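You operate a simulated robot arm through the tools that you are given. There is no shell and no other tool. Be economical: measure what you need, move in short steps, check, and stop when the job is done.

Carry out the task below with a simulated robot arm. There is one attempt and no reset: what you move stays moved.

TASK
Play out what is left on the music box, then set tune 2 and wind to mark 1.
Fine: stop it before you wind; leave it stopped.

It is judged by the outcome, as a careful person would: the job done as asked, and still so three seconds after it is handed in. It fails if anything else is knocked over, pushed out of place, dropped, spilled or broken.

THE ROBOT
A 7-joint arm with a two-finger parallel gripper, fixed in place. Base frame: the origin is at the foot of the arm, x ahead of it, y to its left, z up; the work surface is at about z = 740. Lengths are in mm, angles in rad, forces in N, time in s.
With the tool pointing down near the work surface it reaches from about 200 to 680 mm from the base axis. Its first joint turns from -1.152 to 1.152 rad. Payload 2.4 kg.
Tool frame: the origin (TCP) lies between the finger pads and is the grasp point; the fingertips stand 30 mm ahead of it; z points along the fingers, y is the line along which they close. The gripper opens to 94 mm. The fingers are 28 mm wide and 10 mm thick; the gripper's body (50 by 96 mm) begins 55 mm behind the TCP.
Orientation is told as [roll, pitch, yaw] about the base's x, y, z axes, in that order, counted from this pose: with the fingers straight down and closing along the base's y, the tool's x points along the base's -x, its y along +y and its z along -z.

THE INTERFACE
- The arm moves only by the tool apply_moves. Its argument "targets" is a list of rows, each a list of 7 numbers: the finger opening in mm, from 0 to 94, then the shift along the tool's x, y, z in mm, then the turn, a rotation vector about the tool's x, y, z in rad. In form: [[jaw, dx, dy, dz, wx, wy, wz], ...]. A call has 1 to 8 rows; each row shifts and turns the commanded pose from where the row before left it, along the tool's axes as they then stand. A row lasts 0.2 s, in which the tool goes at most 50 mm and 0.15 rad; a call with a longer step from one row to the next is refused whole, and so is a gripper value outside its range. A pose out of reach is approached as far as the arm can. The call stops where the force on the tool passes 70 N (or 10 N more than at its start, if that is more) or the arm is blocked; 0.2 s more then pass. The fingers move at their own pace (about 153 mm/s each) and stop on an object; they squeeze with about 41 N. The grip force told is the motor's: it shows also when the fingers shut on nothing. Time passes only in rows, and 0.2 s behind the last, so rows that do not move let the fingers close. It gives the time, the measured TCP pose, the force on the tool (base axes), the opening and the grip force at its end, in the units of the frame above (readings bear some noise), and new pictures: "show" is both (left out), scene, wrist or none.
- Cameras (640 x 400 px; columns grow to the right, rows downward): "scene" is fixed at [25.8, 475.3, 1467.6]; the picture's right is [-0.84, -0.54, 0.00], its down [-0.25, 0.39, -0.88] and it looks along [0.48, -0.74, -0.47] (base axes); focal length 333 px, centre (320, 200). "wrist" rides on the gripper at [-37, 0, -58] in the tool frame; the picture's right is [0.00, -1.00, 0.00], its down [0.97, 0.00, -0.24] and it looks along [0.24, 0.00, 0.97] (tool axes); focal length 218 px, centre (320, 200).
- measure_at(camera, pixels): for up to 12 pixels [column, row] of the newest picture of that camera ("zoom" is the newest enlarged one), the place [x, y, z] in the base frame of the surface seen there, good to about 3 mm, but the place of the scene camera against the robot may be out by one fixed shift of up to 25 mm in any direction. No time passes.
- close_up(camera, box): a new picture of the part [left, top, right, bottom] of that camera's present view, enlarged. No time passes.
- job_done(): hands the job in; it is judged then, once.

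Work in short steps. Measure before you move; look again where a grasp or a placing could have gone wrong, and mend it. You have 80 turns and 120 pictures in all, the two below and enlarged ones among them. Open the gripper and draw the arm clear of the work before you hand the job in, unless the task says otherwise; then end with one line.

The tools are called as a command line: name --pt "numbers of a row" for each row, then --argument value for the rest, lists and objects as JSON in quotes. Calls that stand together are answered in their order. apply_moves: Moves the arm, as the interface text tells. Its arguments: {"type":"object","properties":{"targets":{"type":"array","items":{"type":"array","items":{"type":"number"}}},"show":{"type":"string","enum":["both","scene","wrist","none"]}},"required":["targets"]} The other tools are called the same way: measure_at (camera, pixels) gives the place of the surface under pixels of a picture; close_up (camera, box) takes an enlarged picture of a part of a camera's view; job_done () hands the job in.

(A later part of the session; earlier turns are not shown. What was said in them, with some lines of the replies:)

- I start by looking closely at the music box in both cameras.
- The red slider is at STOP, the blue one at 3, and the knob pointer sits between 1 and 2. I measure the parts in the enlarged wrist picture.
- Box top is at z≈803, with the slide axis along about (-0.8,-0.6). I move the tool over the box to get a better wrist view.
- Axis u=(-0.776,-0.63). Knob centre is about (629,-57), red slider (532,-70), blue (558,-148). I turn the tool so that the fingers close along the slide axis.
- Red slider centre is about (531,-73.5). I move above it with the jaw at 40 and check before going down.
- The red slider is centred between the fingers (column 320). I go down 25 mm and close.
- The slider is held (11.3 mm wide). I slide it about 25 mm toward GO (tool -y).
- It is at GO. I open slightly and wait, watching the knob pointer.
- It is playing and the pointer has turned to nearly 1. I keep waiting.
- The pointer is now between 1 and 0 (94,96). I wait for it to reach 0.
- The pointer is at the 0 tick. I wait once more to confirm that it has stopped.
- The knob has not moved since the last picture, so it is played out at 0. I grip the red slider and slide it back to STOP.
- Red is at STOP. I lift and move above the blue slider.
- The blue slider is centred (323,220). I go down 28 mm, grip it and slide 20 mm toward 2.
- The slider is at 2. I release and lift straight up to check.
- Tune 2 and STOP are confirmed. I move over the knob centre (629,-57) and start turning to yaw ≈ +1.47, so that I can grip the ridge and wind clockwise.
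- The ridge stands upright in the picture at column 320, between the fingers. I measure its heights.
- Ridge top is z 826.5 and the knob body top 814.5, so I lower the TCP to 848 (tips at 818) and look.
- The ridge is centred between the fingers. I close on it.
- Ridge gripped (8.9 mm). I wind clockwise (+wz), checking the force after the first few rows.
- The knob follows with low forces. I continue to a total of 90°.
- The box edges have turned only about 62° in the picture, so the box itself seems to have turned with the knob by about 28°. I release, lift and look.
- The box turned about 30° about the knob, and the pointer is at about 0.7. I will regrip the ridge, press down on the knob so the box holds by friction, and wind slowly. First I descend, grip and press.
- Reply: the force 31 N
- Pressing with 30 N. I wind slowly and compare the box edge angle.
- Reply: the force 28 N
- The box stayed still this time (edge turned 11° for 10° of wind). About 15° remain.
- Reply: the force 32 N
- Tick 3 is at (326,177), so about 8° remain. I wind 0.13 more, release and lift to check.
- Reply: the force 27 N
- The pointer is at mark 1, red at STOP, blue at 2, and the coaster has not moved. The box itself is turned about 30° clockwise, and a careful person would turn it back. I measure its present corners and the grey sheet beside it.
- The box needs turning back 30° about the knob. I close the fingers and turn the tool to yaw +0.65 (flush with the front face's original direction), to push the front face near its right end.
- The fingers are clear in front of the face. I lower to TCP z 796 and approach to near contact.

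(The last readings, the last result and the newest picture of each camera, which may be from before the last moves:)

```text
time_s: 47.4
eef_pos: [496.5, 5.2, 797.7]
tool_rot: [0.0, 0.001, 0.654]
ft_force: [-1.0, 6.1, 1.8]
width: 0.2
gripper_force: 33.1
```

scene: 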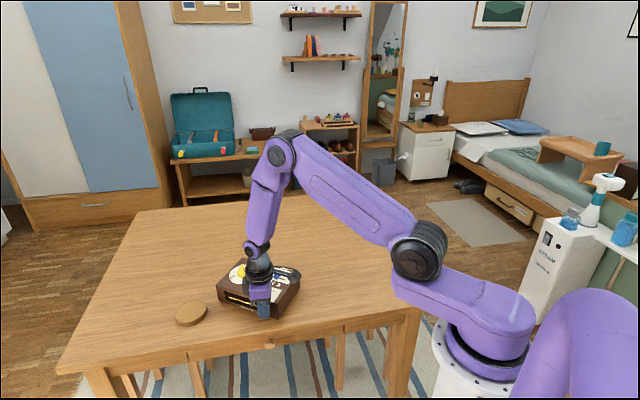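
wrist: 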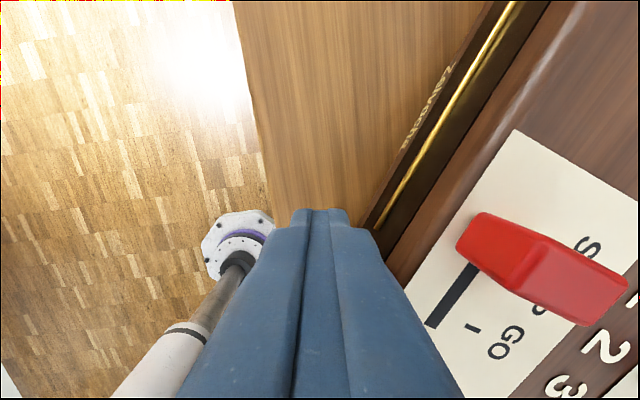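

Light contact (6 N). I push half of the way.

apply_moves --pt "0 3.9 -3.6 0 0 0 0" --pt "0 3.9 -3.6 0 0 0 0" --pt "0 3.9 -3.6 0 0 0 0" --pt "0 3.9 -3.6 0 0 0 0" --pt "0 3.9 -3.6 0 0 0 0" --pt "0 3.9 -3.6 0 0 0 0" --pt "0 3.9 -3.6 0 0 0 0" --pt "0 3.9 -3.6 0 0 0 0" --show "both"

```text
time_s: 49.2
eef_pos: [488.8, -36.4, 798.7]
tool_rot: [-0.001, 0.002, 0.652]
ft_force: [-1.0, 4.3, 1.2]
width: 0.0
gripper_force: 32.6
```

scene: 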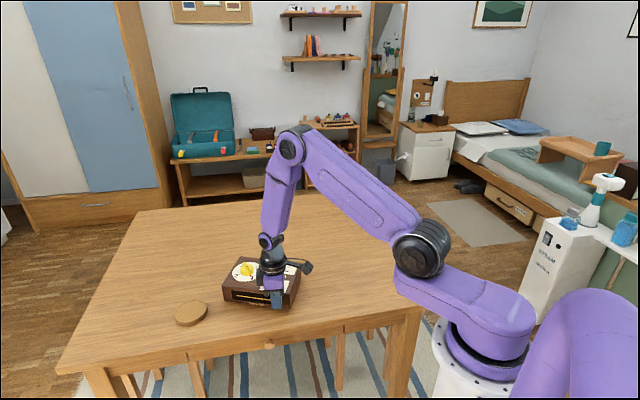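
wrist: 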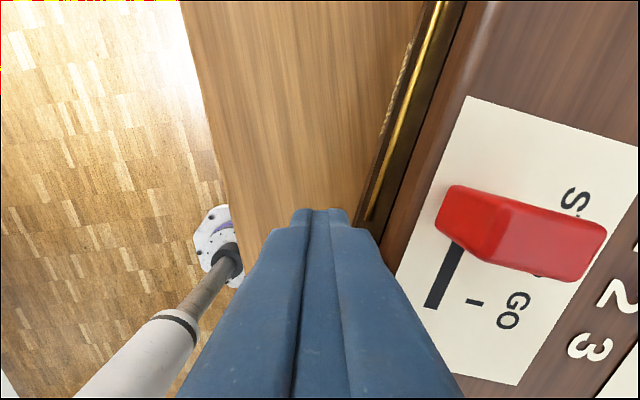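

The box is turning back as wanted with the slider undisturbed. I keep pushing.

apply_moves --pt "0 3.9 -3.6 0 0 0 0" --pt "0 3.9 -3.6 0 0 0 0" --pt "0 3.9 -3.6 0 0 0 0" --pt "0 3.9 -3.6 0 0 0 0" --pt "0 3.9 -3.6 0 0 0 0" --pt "0 3.9 -3.6 0 0 0 0" --show "both"

close_up --camera "scene" --box '[160, 240, 320, 340]'

```text
time_s: 50.6
eef_pos: [482.3, -67.5, 799.3]
tool_rot: [0.0, 0.0, 0.653]
ft_force: [-0.7, 4.3, 0.4]
width: 0.1
gripper_force: 33.0
```

scene: 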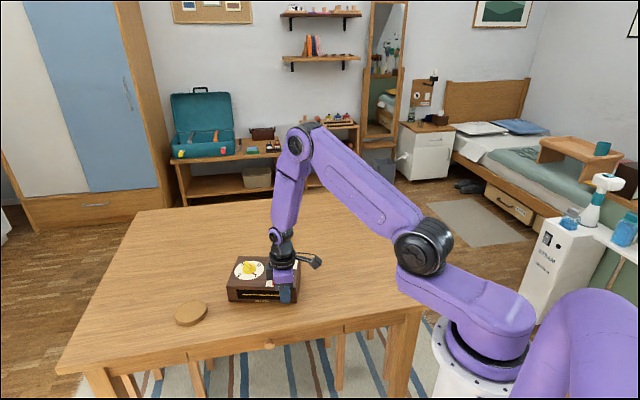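
wrist: 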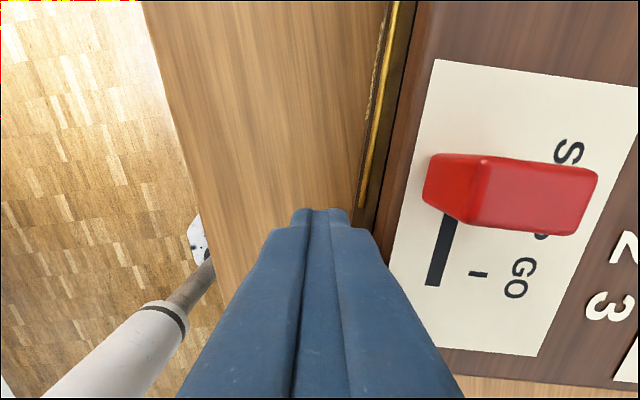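

```text
4.00 times, centred on (240, 290) of scene
```

zoom: 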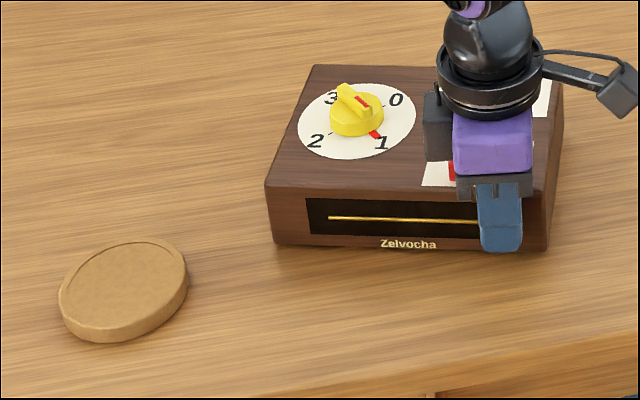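

The box is almost straight, but its left end sits a bit too far back. The remaining turn can come from pushing the left end of the back face forward. I back off, lift and measure.

apply_moves --pt "0 0 25 0 0 0 0" --pt "0 0 0 -45 0 0 0" --pt "0 0 0 -45 0 0 0" --pt "0 0 0 -45 0 0 0" --pt "0 -30 -30 -20 0 0 0" --pt "0 -30 -30 0 0 0 0" --pt "0 -30 -30 0 0 0 0" --show "both"

```text
time_s: 52.2
eef_pos: [594.7, -67.1, 953.6]
tool_rot: [0.001, 0.002, 0.653]
ft_force: [-0.3, -0.4, 0.6]
width: 0.0
gripper_force: 32.8
```

scene: 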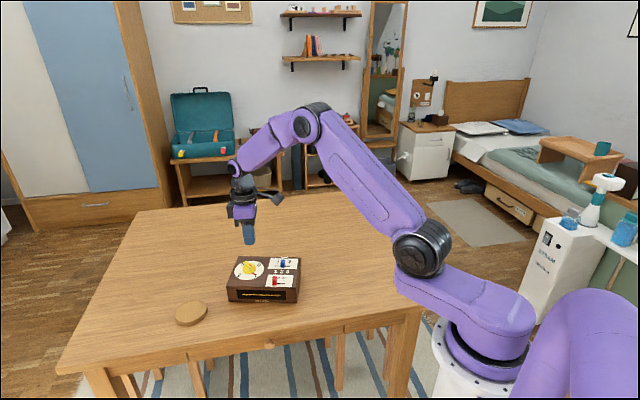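
wrist: 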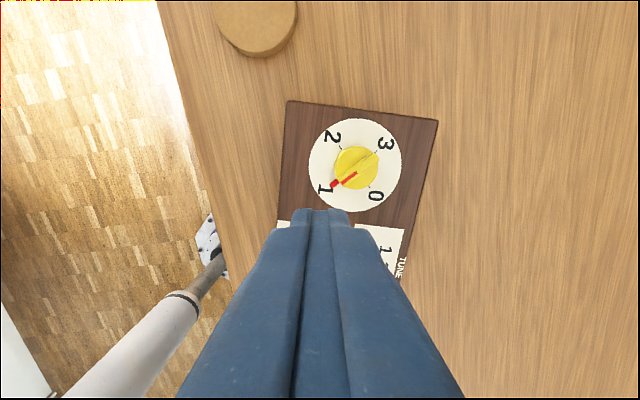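

measure_at --camera "wrist" --pixels '[[288, 103], [437, 122], [281, 205], [355, 166], [432, 150]]'

close_up --camera "scene" --box '[160, 240, 320, 340]'

measure_at --camera "scene" --pixels '[[227, 287], [298, 289], [300, 258], [239, 257]]'

```text
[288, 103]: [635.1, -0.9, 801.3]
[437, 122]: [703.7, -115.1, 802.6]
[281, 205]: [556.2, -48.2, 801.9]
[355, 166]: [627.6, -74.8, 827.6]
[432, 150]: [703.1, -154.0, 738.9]
```

```text
4.00 times, centred on (240, 290) of scene
```

zoom: 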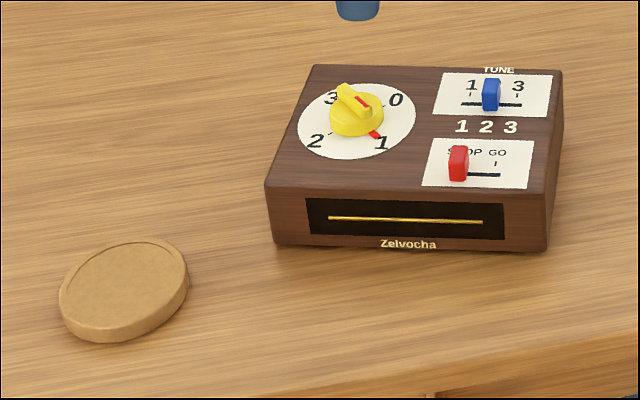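

```text
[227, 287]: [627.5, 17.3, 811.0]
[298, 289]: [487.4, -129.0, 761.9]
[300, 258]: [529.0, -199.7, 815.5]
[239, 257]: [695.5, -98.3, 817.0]
```

The box still needs about 8° ccw and its knob end 17 mm toward +y. The back-left corner is out of reach, so I will nudge the knob's side in +y with closed fingers; this does both and puts no torque on the knob. First I turn to yaw 0 and position behind the knob.

apply_moves --pt "0 0 0 0 0 0 0.131" --pt "0 0 0 0 0 0 0.131" --pt "0 0 0 0 0 0 0.131" --pt "0 0 0 0 0 0 0.131" --pt "0 0 0 0 0 0 0.13" --pt "0 -17 -28 0 0 0 0" --pt "0 -17 -27 0 0 0 0" --show "wrist"

```text
time_s: 53.8
eef_pos: [629.8, -118.0, 953.4]
tool_rot: [0.001, -0.001, -0.002]
ft_force: [-0.5, 0.1, 0.4]
width: 0.0
gripper_force: 33.2
```

wrist: 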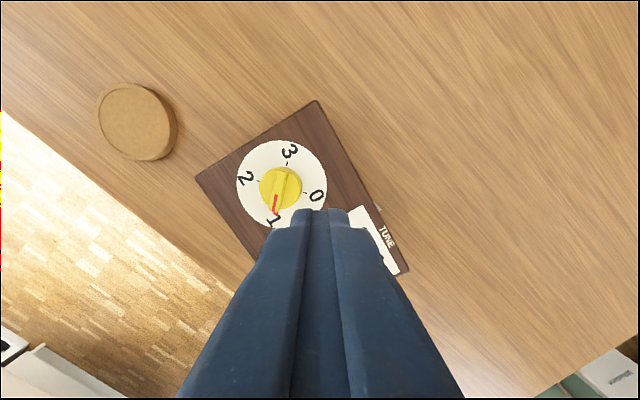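

measure_at --camera "wrist" --pixels '[[288, 167], [274, 206], [291, 162], [305, 194], [259, 180], [316, 102], [196, 176]]'

apply_moves --pt "0 0 0 45 0 0 0" --pt "0 0 0 45 0 0 0" --pt "0 0 0 26 0 0 0" --show "both"

```text
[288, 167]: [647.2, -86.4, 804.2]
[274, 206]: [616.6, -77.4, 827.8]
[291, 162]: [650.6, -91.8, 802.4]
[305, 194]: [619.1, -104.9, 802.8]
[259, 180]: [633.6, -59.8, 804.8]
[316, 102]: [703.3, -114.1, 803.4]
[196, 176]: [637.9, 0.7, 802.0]
```

```text
time_s: 54.6
eef_pos: [628.0, -118.9, 835.6]
tool_rot: [0.0, -0.002, -0.002]
ft_force: [-0.3, -0.2, -0.1]
width: 0.0
gripper_force: 32.9
```

scene: 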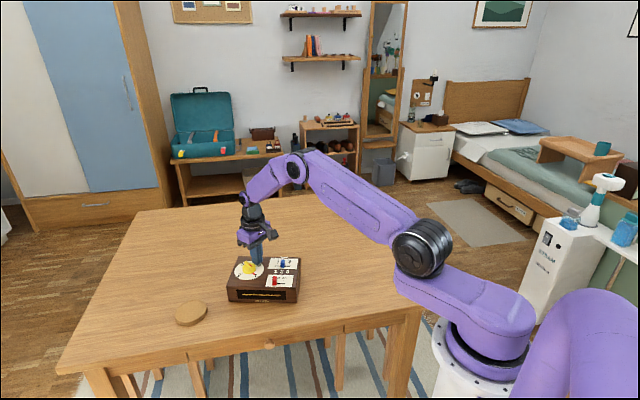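
wrist: 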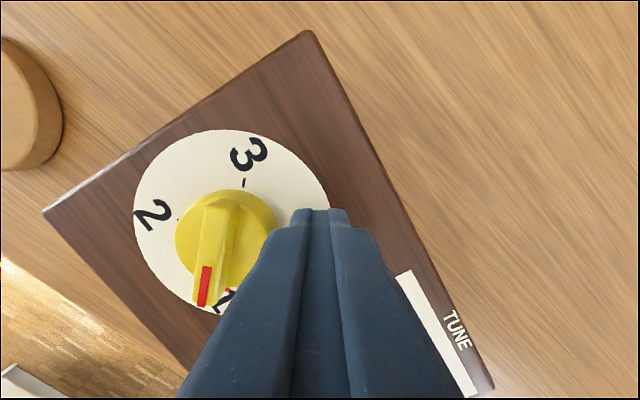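

Knob centre is about (626,-82) and should go to about y=-58. I push in +y slowly.

apply_moves --pt "0 0 4 0 0 0 0" --pt "0 0 4 0 0 0 0" --pt "0 0 4 0 0 0 0" --pt "0 0 4 0 0 0 0" --pt "0 0 4 0 0 0 0" --show "wrist"

```text
time_s: 55.8
eef_pos: [628.9, -99.8, 836.7]
tool_rot: [0.001, -0.001, -0.003]
ft_force: [-0.9, -7.7, 4.9]
width: 0.0
gripper_force: 32.8
```

wrist: 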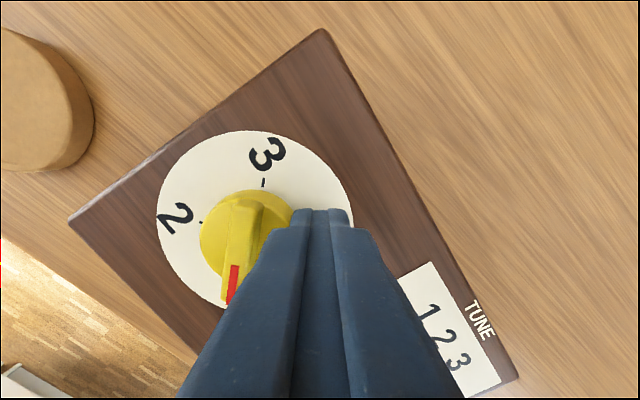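

apply_moves --pt "0 0 4 0 0 0 0" --pt "0 0 4 0 0 0 0" --pt "0 0 3 0 0 0 0" --pt "0 0 -12 0 0 0 0" --pt "0 0 0 -45 0 0 0" --pt "0 0 0 -45 0 0 0" --pt "0 0 -40 -30 0 0 0" --show "both"

close_up --camera "scene" --box '[160, 240, 320, 340]'

close_up --camera "wrist" --box '[140, 80, 380, 230]'

```text
time_s: 57.4
eef_pos: [629.8, -141.6, 956.1]
tool_rot: [0.0, 0.0, 0.0]
ft_force: [-0.1, 0.1, -0.2]
width: 0.2
gripper_force: 32.8
```

scene: 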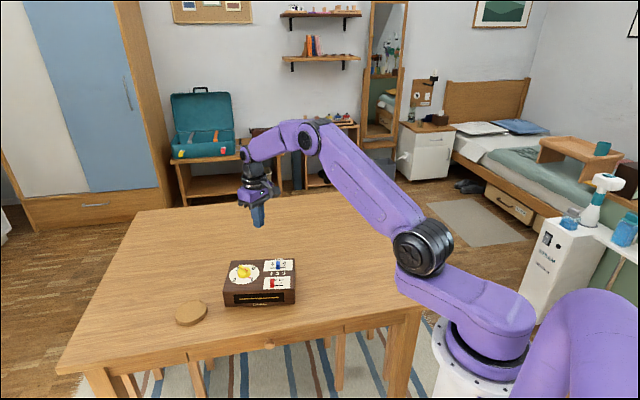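
wrist: 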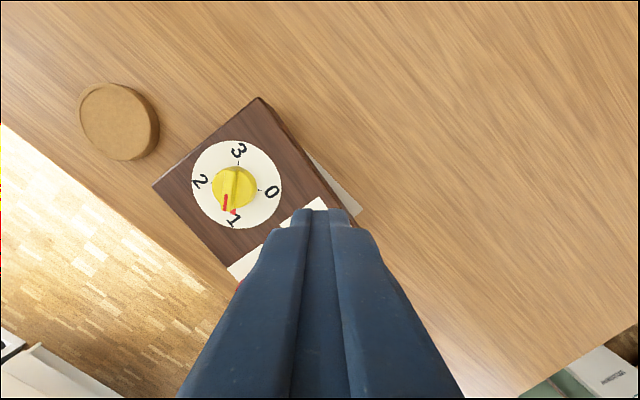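

```text
4.00 times, centred on (240, 290) of scene
```

zoom: 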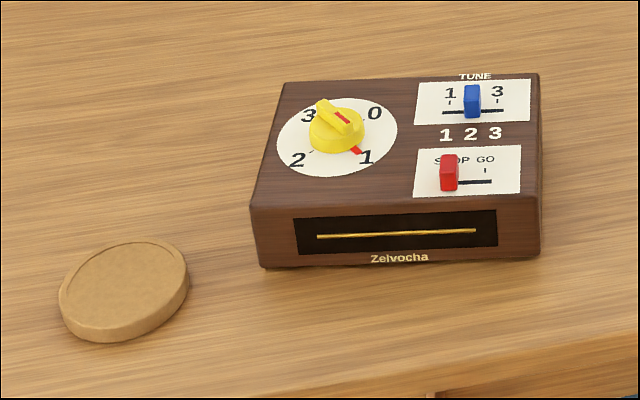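

```text
2.67 times, centred on (260, 155) of wrist
```

zoom: 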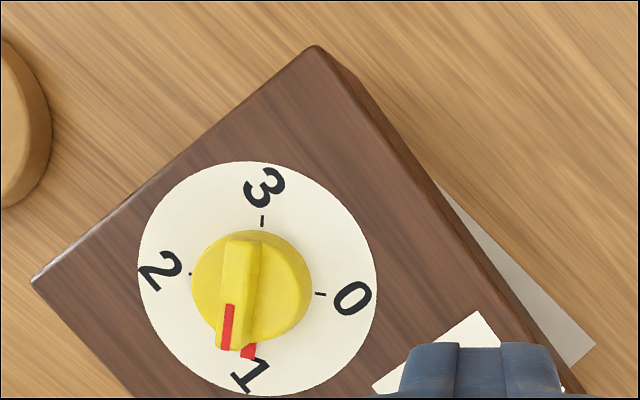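

The box is back within a few mm of its original place, the pointer is on 1, tune is at 2 and the slider at STOP. I open the gripper, withdraw the arm and take a last look.

apply_moves --pt "60 0 0 -45 0 0 0" --pt "94 20 0 -45 0 0 0" --pt "94 30 5 -35 0 0 0" --pt "94 40 10 -20 0 0 0" --pt "94 40 10 -20 0 0 0" --show "both"

close_up --camera "wrist" --box '[180, 0, 420, 150]'

```text
time_s: 58.6
eef_pos: [496.2, -113.9, 1123.2]
tool_rot: [0.0, 0.0, -0.001]
ft_force: [-0.4, -0.1, 0.7]
width: 94.1
gripper_force: 0.1
```

scene: 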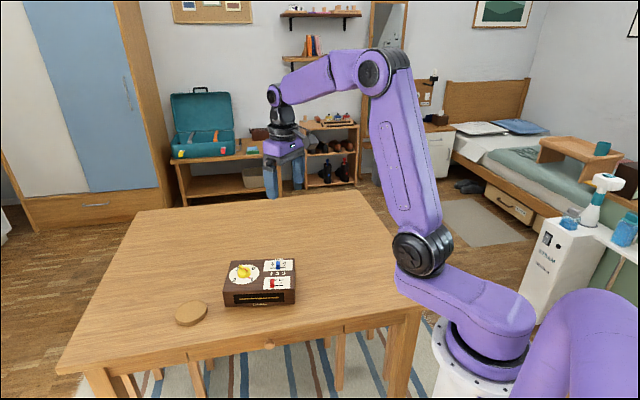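
wrist: 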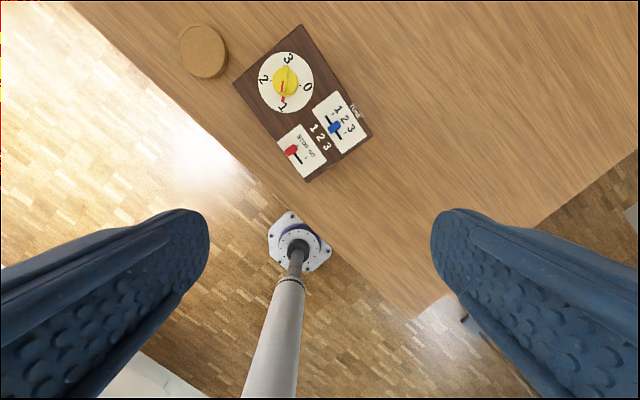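

```text
2.67 times, centred on (300, 75) of wrist
```

zoom: 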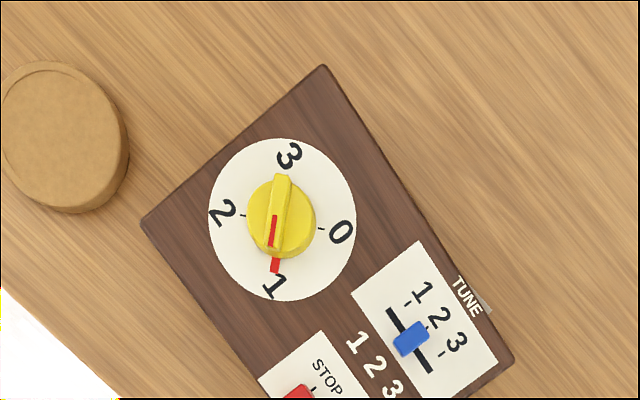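

Everything is in order: the pointer is on 1, tune on 2, the slider at STOP and the arm clear. I hand the job in.

job_done

```text
The job is handed in.
```

The music box played out to 0 and I stopped it before winding. It is now on tune 2, wound to mark 1 (within about 2°), and left at STOP. The box turned about 30° while I was winding. I pushed it back to within a few mm and a few degrees of where it stood.
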